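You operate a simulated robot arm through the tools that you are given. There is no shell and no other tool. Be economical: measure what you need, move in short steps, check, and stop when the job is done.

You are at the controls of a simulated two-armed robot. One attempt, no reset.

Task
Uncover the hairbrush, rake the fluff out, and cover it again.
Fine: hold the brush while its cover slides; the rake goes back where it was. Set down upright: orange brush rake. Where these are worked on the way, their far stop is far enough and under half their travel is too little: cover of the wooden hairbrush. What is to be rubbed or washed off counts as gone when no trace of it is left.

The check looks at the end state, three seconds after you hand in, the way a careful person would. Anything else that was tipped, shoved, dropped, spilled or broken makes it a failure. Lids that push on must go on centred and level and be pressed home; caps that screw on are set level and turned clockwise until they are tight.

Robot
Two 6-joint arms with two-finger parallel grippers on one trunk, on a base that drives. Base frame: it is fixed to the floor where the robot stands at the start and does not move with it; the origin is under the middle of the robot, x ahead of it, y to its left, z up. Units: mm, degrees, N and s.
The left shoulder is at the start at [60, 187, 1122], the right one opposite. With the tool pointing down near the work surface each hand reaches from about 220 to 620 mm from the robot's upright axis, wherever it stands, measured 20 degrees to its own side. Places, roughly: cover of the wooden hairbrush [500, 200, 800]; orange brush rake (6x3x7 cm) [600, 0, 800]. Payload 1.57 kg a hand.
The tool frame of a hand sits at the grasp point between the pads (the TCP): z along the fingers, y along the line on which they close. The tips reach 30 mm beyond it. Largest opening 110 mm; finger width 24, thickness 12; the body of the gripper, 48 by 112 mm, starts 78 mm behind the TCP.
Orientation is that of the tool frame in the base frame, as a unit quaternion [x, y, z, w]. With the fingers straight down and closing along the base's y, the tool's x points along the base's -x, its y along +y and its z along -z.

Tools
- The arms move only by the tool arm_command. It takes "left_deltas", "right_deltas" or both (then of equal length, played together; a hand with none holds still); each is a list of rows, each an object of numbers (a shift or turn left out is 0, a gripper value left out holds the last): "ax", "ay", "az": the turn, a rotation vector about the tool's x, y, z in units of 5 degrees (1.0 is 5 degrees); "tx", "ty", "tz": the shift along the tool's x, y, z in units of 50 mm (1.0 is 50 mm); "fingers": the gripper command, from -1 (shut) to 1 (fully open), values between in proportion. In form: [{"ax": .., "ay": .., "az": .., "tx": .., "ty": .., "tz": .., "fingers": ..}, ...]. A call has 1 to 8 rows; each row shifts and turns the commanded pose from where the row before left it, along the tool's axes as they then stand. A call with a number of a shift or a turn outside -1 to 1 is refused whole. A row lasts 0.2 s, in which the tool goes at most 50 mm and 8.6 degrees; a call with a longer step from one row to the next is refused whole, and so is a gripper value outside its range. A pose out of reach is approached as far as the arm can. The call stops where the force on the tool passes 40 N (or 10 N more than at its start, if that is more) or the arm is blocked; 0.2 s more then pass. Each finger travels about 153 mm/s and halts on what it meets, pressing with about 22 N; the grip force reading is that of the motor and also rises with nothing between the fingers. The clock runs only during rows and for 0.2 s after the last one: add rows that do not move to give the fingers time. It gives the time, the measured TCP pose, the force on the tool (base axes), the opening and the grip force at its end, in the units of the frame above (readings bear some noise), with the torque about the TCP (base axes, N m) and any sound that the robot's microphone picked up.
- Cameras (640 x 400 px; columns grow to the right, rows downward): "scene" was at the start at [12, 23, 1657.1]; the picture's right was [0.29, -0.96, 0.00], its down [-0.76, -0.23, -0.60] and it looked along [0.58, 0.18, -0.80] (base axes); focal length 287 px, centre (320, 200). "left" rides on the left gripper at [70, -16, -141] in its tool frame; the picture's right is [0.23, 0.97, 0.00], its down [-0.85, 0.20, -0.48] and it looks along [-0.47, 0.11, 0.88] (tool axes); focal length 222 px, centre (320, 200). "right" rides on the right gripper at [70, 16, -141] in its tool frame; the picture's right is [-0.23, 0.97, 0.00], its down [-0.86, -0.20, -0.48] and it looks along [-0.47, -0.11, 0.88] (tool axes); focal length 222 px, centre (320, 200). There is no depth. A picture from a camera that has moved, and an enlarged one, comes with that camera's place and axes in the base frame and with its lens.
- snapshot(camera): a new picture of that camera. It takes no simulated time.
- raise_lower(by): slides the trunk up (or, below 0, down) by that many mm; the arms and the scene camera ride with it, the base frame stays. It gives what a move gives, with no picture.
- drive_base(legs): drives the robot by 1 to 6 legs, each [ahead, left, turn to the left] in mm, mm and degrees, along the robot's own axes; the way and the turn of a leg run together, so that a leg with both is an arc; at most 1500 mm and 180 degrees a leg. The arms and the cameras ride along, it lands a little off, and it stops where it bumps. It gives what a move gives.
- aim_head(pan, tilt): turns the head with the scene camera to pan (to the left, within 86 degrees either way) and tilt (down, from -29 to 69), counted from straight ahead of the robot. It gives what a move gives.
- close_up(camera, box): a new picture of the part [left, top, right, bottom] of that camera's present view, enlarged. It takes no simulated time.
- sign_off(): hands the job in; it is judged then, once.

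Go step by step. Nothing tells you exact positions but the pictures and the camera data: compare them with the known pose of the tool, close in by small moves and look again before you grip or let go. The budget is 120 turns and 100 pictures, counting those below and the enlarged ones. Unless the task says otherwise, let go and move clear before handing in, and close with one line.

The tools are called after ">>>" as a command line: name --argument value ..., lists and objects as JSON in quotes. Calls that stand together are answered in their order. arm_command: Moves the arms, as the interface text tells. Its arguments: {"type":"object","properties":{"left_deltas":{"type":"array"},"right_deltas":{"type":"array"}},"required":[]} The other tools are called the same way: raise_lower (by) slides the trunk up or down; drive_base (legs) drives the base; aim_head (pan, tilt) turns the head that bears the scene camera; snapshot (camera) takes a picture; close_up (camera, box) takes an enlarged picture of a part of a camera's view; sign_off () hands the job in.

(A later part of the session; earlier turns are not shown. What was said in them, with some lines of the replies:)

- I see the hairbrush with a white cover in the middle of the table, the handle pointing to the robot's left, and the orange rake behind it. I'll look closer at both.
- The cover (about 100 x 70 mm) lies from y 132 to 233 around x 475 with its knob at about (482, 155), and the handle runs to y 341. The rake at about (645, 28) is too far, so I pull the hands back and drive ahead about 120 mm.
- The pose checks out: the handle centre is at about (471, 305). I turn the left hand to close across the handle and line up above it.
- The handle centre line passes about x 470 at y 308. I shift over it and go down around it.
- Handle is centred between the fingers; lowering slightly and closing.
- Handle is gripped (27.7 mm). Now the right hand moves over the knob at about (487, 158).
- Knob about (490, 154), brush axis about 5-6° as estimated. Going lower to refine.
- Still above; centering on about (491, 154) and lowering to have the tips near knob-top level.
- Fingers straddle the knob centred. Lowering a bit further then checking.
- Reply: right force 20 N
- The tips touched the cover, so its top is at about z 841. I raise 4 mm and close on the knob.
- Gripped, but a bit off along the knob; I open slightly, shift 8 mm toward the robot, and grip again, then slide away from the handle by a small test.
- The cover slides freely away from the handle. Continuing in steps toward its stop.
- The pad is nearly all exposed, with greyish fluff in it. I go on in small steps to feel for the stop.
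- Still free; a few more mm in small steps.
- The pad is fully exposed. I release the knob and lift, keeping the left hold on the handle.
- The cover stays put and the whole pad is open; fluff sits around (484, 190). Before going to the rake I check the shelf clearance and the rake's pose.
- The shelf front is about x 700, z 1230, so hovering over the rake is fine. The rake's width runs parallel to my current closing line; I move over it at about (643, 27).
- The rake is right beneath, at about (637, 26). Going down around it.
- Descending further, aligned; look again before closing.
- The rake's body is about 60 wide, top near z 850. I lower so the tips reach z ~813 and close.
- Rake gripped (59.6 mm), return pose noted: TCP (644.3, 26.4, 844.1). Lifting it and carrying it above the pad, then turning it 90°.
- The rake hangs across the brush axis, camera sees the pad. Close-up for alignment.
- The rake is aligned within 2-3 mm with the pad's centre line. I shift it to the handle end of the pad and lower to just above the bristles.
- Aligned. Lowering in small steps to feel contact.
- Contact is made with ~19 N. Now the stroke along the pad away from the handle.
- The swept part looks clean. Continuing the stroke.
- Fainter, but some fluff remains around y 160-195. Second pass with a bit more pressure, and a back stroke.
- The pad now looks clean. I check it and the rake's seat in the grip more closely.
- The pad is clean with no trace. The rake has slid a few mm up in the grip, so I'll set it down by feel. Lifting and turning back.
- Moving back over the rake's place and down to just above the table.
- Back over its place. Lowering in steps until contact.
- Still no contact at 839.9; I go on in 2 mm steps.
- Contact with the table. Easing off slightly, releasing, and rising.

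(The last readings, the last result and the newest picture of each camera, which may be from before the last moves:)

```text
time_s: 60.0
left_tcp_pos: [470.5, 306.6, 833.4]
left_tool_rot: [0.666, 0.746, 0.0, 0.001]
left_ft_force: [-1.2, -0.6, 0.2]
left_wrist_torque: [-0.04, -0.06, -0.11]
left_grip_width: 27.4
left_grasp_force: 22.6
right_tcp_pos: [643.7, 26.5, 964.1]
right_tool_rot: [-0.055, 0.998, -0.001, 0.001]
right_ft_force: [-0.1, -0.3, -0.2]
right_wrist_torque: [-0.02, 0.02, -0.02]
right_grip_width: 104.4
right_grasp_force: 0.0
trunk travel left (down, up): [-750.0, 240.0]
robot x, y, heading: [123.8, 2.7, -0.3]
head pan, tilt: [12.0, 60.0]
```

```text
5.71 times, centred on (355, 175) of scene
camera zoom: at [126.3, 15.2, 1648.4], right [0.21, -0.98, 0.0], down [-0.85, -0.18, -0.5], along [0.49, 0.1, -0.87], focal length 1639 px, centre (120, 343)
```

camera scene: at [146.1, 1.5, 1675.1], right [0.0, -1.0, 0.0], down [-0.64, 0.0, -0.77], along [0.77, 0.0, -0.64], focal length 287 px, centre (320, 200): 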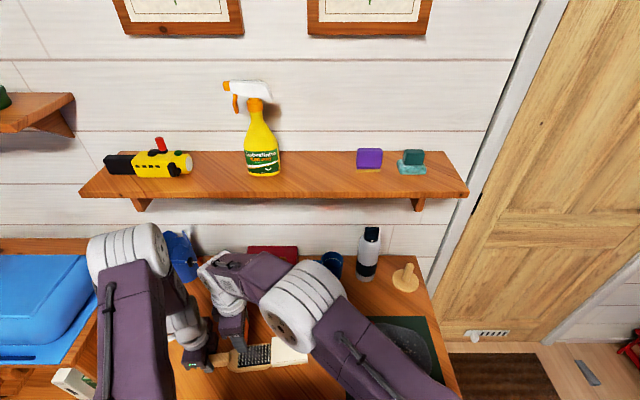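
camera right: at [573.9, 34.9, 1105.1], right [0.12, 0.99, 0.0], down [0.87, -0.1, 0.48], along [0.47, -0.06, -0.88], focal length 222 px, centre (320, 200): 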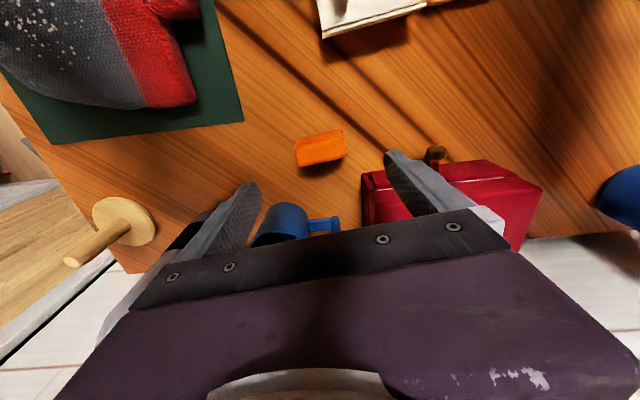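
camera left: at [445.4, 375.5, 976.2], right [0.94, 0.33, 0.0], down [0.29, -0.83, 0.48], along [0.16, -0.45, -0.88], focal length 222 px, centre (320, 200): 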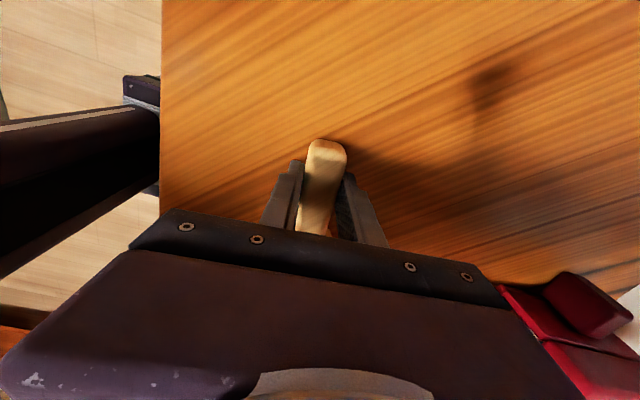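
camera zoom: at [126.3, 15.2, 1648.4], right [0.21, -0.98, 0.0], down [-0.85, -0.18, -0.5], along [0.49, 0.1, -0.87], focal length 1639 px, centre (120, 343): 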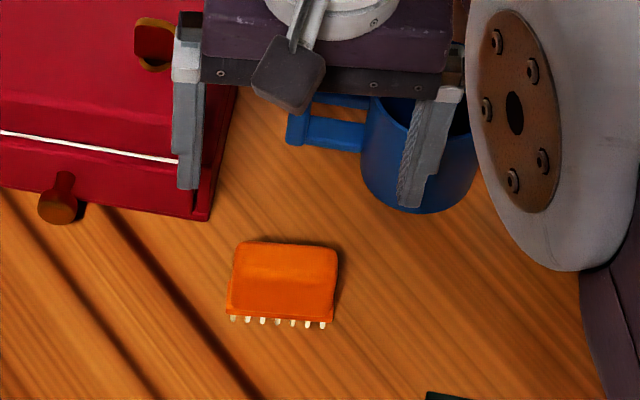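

The rake stands upright back in its place. Now back over the knob at (499, 60).

>>> arm_command --right_deltas '[{"tx": 0.931, "ty": 0.33}, {"tx": 0.931, "ty": 0.33, "fingers": 0}, {"tx": 0.931, "ty": 0.33}, {"tz": 0.7}, {"tz": 0.6}, {}]'

>>> close_up --camera "right" --box '[240, 120, 400, 220]'

>>> close_up --camera "scene" --box '[250, 170, 350, 250]'

```text
time_s: 61.4
left_tcp_pos: [469.3, 306.6, 833.8]
left_tool_rot: [0.667, 0.745, 0.0, 0.0]
left_ft_force: [0.3, 1.3, 1.0]
left_wrist_torque: [0.09, 0.09, -0.02]
left_grip_width: 27.4
left_grasp_force: 22.6
right_tcp_pos: [498.4, 59.6, 897.0]
right_tool_rot: [-0.055, 0.998, 0.001, 0.0]
right_ft_force: [0.5, 0.6, 0.6]
right_wrist_torque: [-0.02, 0.0, 0.0]
right_grip_width: 55.0
right_grasp_force: 0.0
trunk travel left (down, up): [-750.0, 240.0]
robot x, y, heading: [117.6, 0.2, -0.3]
head pan, tilt: [12.0, 60.0]
```

```text
4.00 times, centred on (320, 170) of right
camera zoom: at [428.4, 67.8, 1037.9], right [0.12, 0.99, 0.0], down [0.87, -0.1, 0.48], along [0.48, -0.06, -0.88], focal length 888 px, centre (320, 320)
```

zoom: 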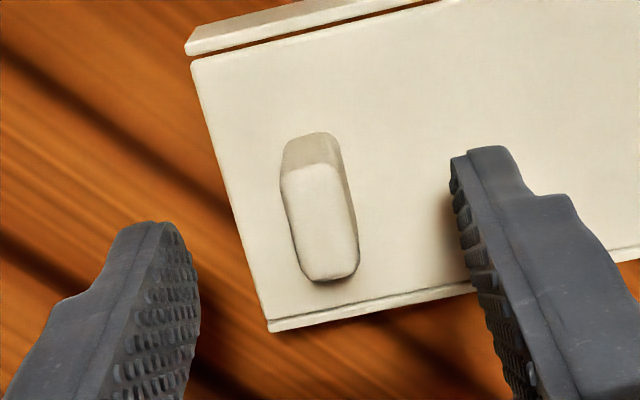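

```text
5.00 times, centred on (300, 210) of scene
camera zoom: at [126.0, 15.3, 1648.4], right [0.21, -0.98, 0.0], down [-0.85, -0.18, -0.5], along [0.49, 0.1, -0.87], focal length 1434 px, centre (420, 150)
```

zoom: 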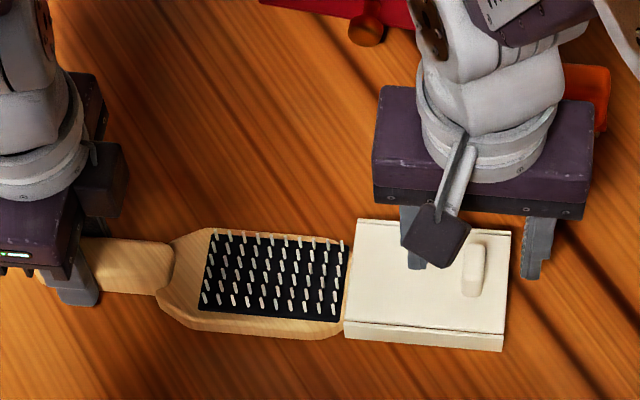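

Centred over the knob. Lowering to z 874 and gripping.

>>> arm_command --right_deltas '[{"tz": 0.3}, {"tz": 0.16}, {}, {"fingers": -0.5}, {"fingers": -1}, {}, {}]'

>>> close_up --camera "right" --box '[240, 120, 400, 220]'

```text
time_s: 63.0
left_tcp_pos: [469.5, 306.4, 833.4]
left_tool_rot: [0.667, 0.745, 0.0, 0.0]
left_ft_force: [0.4, 0.2, 0.6]
left_wrist_torque: [-0.2, 0.01, -0.03]
left_grip_width: 27.4
left_grasp_force: 21.9
right_tcp_pos: [499.5, 58.4, 873.6]
right_tool_rot: [-0.056, 0.998, 0.0, 0.0]
right_ft_force: [0.2, -0.6, -0.4]
right_wrist_torque: [0.0, -0.01, -0.06]
right_grip_width: 11.6
right_grasp_force: 21.5
trunk travel left (down, up): [-750.0, 240.0]
robot x, y, heading: [119.3, 1.7, -0.1]
head pan, tilt: [12.0, 60.0]
```

```text
4.00 times, centred on (320, 170) of right
camera zoom: at [428.8, 67.8, 1015.1], right [0.12, 0.99, 0.0], down [0.87, -0.1, 0.48], along [0.48, -0.06, -0.88], focal length 888 px, centre (320, 320)
```

zoom: 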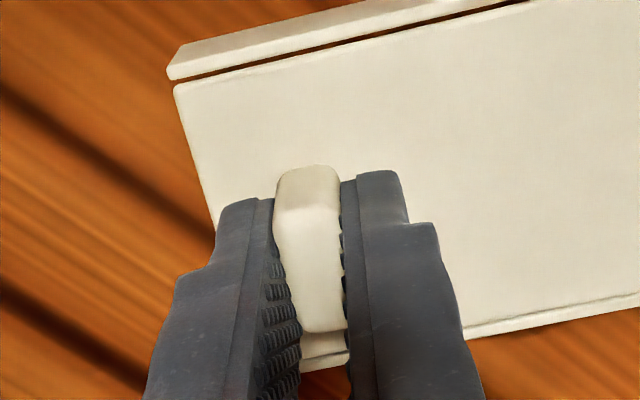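

Gripped. Sliding the cover back toward the handle.

>>> arm_command --right_deltas '[{"ty": 0.25}, {"ty": 0.25}, {"ty": 0.25}, {"ty": 0.25}, {"ty": 0.25}, {"ty": 0.25}, {}]'

>>> arm_command --right_deltas '[{"ty": 0.2}, {"ty": 0.12}, {}]'

>>> close_up --camera "scene" --box '[250, 170, 350, 250]'

```text
time_s: 64.6
left_tcp_pos: [470.1, 306.7, 833.7]
left_tool_rot: [0.666, 0.746, 0.0, 0.0]
left_ft_force: [-0.7, -0.5, 4.1]
left_wrist_torque: [-0.47, -0.04, -0.02]
left_grip_width: 27.6
left_grasp_force: 22.4
right_tcp_pos: [489.8, 133.7, 874.2]
right_tool_rot: [-0.057, 0.998, 0.0, 0.0]
right_ft_force: [1.4, 1.7, -2.8]
right_wrist_torque: [-0.05, -0.05, -0.03]
right_grip_width: 11.9
right_grasp_force: 21.7
trunk travel left (down, up): [-750.0, 240.0]
robot x, y, heading: [117.4, -0.4, 0.2]
head pan, tilt: [12.0, 60.0]
```

```text
time_s: 65.4
left_tcp_pos: [469.8, 306.7, 833.8]
left_tool_rot: [0.666, 0.746, 0.0, 0.0]
left_ft_force: [0.8, 0.7, 5.1]
left_wrist_torque: [-0.19, -0.01, -0.03]
left_grip_width: 27.4
left_grasp_force: 21.8
right_tcp_pos: [489.0, 150.4, 874.9]
right_tool_rot: [-0.056, 0.998, 0.0, 0.001]
right_ft_force: [0.6, 0.1, -2.5]
right_wrist_torque: [-0.14, -0.04, -0.06]
right_grip_width: 11.5
right_grasp_force: 22.0
trunk travel left (down, up): [-750.0, 240.0]
robot x, y, heading: [121.4, 1.1, -0.1]
head pan, tilt: [12.0, 60.0]
```

```text
5.00 times, centred on (300, 210) of scene
camera zoom: at [126.2, 15.3, 1648.4], right [0.21, -0.98, 0.0], down [-0.85, -0.18, -0.5], along [0.49, 0.1, -0.87], focal length 1434 px, centre (420, 150)
```

zoom: 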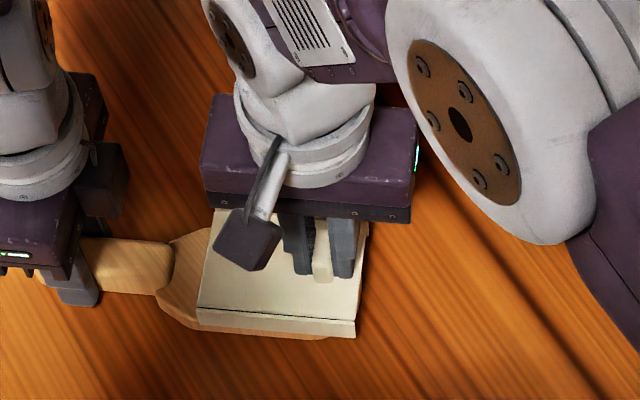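

Nearly closed; small steps to the closed stop.

>>> arm_command --right_deltas '[{"ty": 0.06}, {}]'

>>> arm_command --right_deltas '[{"ty": 0.04}, {}]'

>>> arm_command --right_deltas '[{"ty": 0.04}, {}]'

```text
time_s: 66.0
left_tcp_pos: [469.5, 307.3, 833.2]
left_tool_rot: [0.666, 0.746, 0.0, 0.0]
left_ft_force: [1.4, 0.8, 5.2]
left_wrist_torque: [-0.03, 0.0, -0.08]
left_grip_width: 27.4
left_grasp_force: 22.7
right_tcp_pos: [489.3, 153.2, 874.8]
right_tool_rot: [-0.056, 0.998, -0.001, 0.001]
right_ft_force: [0.5, -0.1, -0.6]
right_wrist_torque: [-0.15, -0.03, -0.05]
right_grip_width: 11.8
right_grasp_force: 22.4
trunk travel left (down, up): [-750.0, 240.0]
robot x, y, heading: [122.9, 2.6, -0.3]
head pan, tilt: [12.0, 60.0]
```

```text
time_s: 66.6
left_tcp_pos: [469.3, 307.2, 833.6]
left_tool_rot: [0.667, 0.745, 0.0, -0.001]
left_ft_force: [0.2, 0.9, 5.0]
left_wrist_torque: [0.11, 0.02, -0.02]
left_grip_width: 27.4
left_grasp_force: 21.9
right_tcp_pos: [488.0, 154.1, 873.5]
right_tool_rot: [-0.056, 0.998, 0.0, 0.0]
right_ft_force: [0.5, -1.2, -0.3]
right_wrist_torque: [-0.15, 0.0, -0.03]
right_grip_width: 11.7
right_grasp_force: 22.2
trunk travel left (down, up): [-750.0, 240.0]
robot x, y, heading: [124.7, 1.5, 0.0]
head pan, tilt: [12.0, 60.0]
```

```text
time_s: 67.2
left_tcp_pos: [469.9, 307.2, 833.6]
left_tool_rot: [0.667, 0.745, 0.0, 0.0]
left_ft_force: [-2.0, 9.3, -0.1]
left_wrist_torque: [0.28, 0.06, -0.12]
left_grip_width: 27.3
left_grasp_force: 21.6
right_tcp_pos: [488.1, 155.9, 873.6]
right_tool_rot: [-0.055, 0.998, -0.001, -0.001]
right_ft_force: [2.1, -9.8, 1.5]
right_wrist_torque: [-0.24, -0.05, -0.03]
right_grip_width: 11.7
right_grasp_force: 21.5
trunk travel left (down, up): [-750.0, 240.0]
robot x, y, heading: [120.0, 2.1, 0.0]
head pan, tilt: [12.0, 60.0]
```

The closed stop is felt (≈10 N on both hands). Releasing the knob and lifting clear.

>>> arm_command --right_deltas '[{"fingers": -0.4}, {}, {"tz": -0.9}, {"tz": -1}, {"tz": -1}, {"ty": -0.9}, {"ty": -0.9}, {}]'

>>> close_up --camera "scene" --box '[250, 170, 350, 250]'

>>> close_up --camera "right" --box '[320, 60, 520, 200]'

```text
time_s: 69.0
left_tcp_pos: [469.5, 308.6, 834.6]
left_tool_rot: [0.667, 0.745, 0.0, 0.0]
left_ft_force: [0.6, -0.6, 0.6]
left_wrist_torque: [0.12, 0.04, -0.02]
left_grip_width: 27.2
left_grasp_force: 22.0
right_tcp_pos: [496.2, 67.1, 1020.1]
right_tool_rot: [-0.057, 0.998, 0.0, 0.0]
right_ft_force: [0.5, 0.4, -0.1]
right_wrist_torque: [0.0, -0.02, 0.03]
right_grip_width: 33.1
right_grasp_force: 0.1
trunk travel left (down, up): [-750.0, 240.0]
robot x, y, heading: [121.5, 1.6, -0.0]
head pan, tilt: [12.0, 60.0]
```

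```text
5.00 times, centred on (300, 210) of scene
camera zoom: at [125.8, 16.0, 1648.4], right [0.21, -0.98, 0.0], down [-0.85, -0.18, -0.5], along [0.49, 0.1, -0.87], focal length 1434 px, centre (420, 150)
```

zoom: 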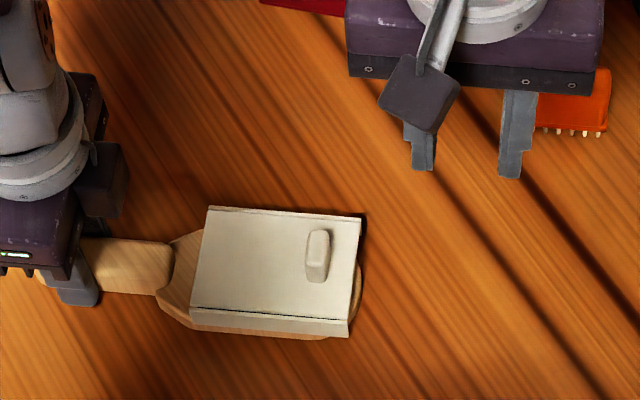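

```text
2.86 times, centred on (420, 130) of right
camera zoom: at [426.7, 76.3, 1161.3], right [0.12, 0.99, 0.0], down [0.87, -0.1, 0.48], along [0.48, -0.06, -0.88], focal length 635 px, centre (34, 400)
```

zoom: 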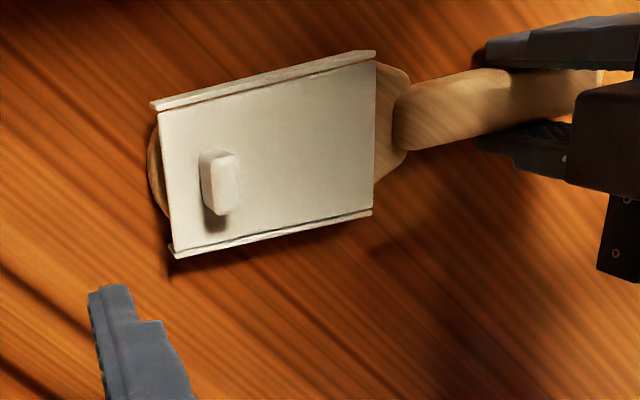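

The cover is shut as at the start. Now the left hand releases the handle and both move clear.

>>> arm_command --left_deltas '[{"fingers": -0.3}, {"fingers": 0.2}, {}, {"tz": -0.8}, {"tz": -1}, {"tz": -1}, {"tz": -1}, {}]'

>>> arm_command --right_deltas '[{"ty": -0.9}, {"ty": -0.9}, {"tz": -0.8}, {"tz": -0.8}, {}]'

>>> snapshot --camera "scene"

>>> close_up --camera "scene" --box '[230, 140, 390, 250]'

>>> snapshot --camera "left"

```text
time_s: 70.8
left_tcp_pos: [469.8, 306.1, 1024.8]
left_tool_rot: [0.666, 0.746, 0.0, 0.001]
left_ft_force: [0.9, 0.6, 0.0]
left_wrist_torque: [-0.01, 0.05, 0.04]
left_grip_width: 65.9
left_grasp_force: 0.1
right_tcp_pos: [498.3, 67.7, 1019.2]
right_tool_rot: [-0.056, 0.998, 0.0, -0.001]
right_ft_force: [-0.3, 0.7, 0.2]
right_wrist_torque: [0.01, 0.0, 0.02]
right_grip_width: 32.8
right_grasp_force: 0.0
trunk travel left (down, up): [-750.0, 240.0]
robot x, y, heading: [119.1, -1.3, -0.2]
head pan, tilt: [12.0, 60.0]
```

```text
time_s: 72.0
left_tcp_pos: [470.1, 304.5, 1024.7]
left_tool_rot: [0.667, 0.745, 0.001, 0.0]
left_ft_force: [0.5, 0.4, 0.0]
left_wrist_torque: [0.01, 0.02, -0.01]
left_grip_width: 66.0
left_grasp_force: 0.1
right_tcp_pos: [510.1, -20.8, 1099.5]
right_tool_rot: [-0.056, 0.998, 0.0, 0.0]
right_ft_force: [0.3, -0.7, -0.3]
right_wrist_torque: [-0.04, 0.0, -0.01]
right_grip_width: 32.8
right_grasp_force: 0.0
trunk travel left (down, up): [-750.0, 240.0]
robot x, y, heading: [119.7, 1.3, -0.2]
head pan, tilt: [12.0, 60.0]
```

```text
30 pictures are left
camera scene: at [127.2, 14.9, 1648.4], right [0.21, -0.98, 0.0], down [-0.85, -0.18, -0.5], along [0.49, 0.1, -0.87], focal length 287 px, centre (320, 200)
```

scene: 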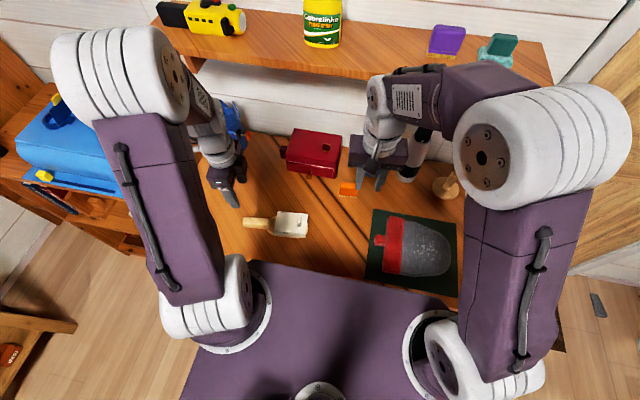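

```text
3.64 times, centred on (310, 195) of scene
camera zoom: at [127.2, 14.9, 1648.4], right [0.21, -0.98, 0.0], down [-0.85, -0.18, -0.5], along [0.49, 0.1, -0.87], focal length 1043 px, centre (356, 218)
```

zoom: 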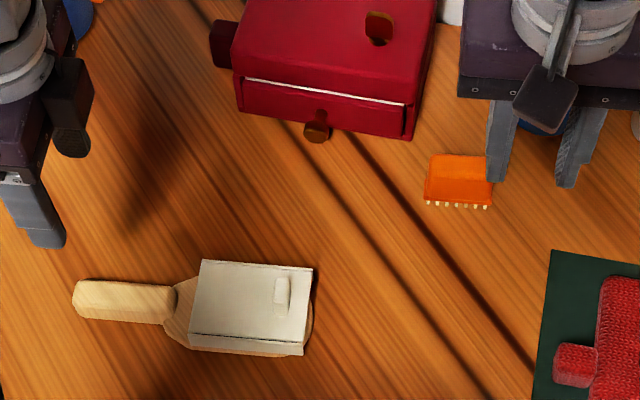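

```text
28 pictures are left
camera left: at [446.1, 374.4, 1166.4], right [0.94, 0.33, 0.0], down [0.29, -0.83, 0.48], along [0.16, -0.45, -0.88], focal length 222 px, centre (320, 200)
```

left: 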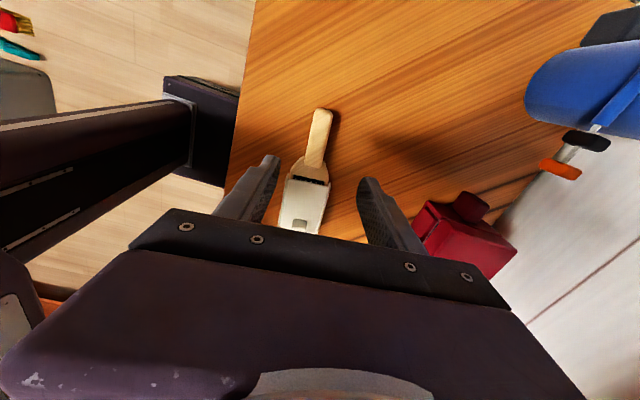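

The cover is shut, the rake stands upright in its old place, both hands are clear and nothing else has moved, so I hand in.

>>> sign_off

```text
The job is handed in.
```

The brush was uncovered, raked until no fluff showed in the pictures and covered again to its closed stop. The rake is back upright in its place, and the job is handed in.
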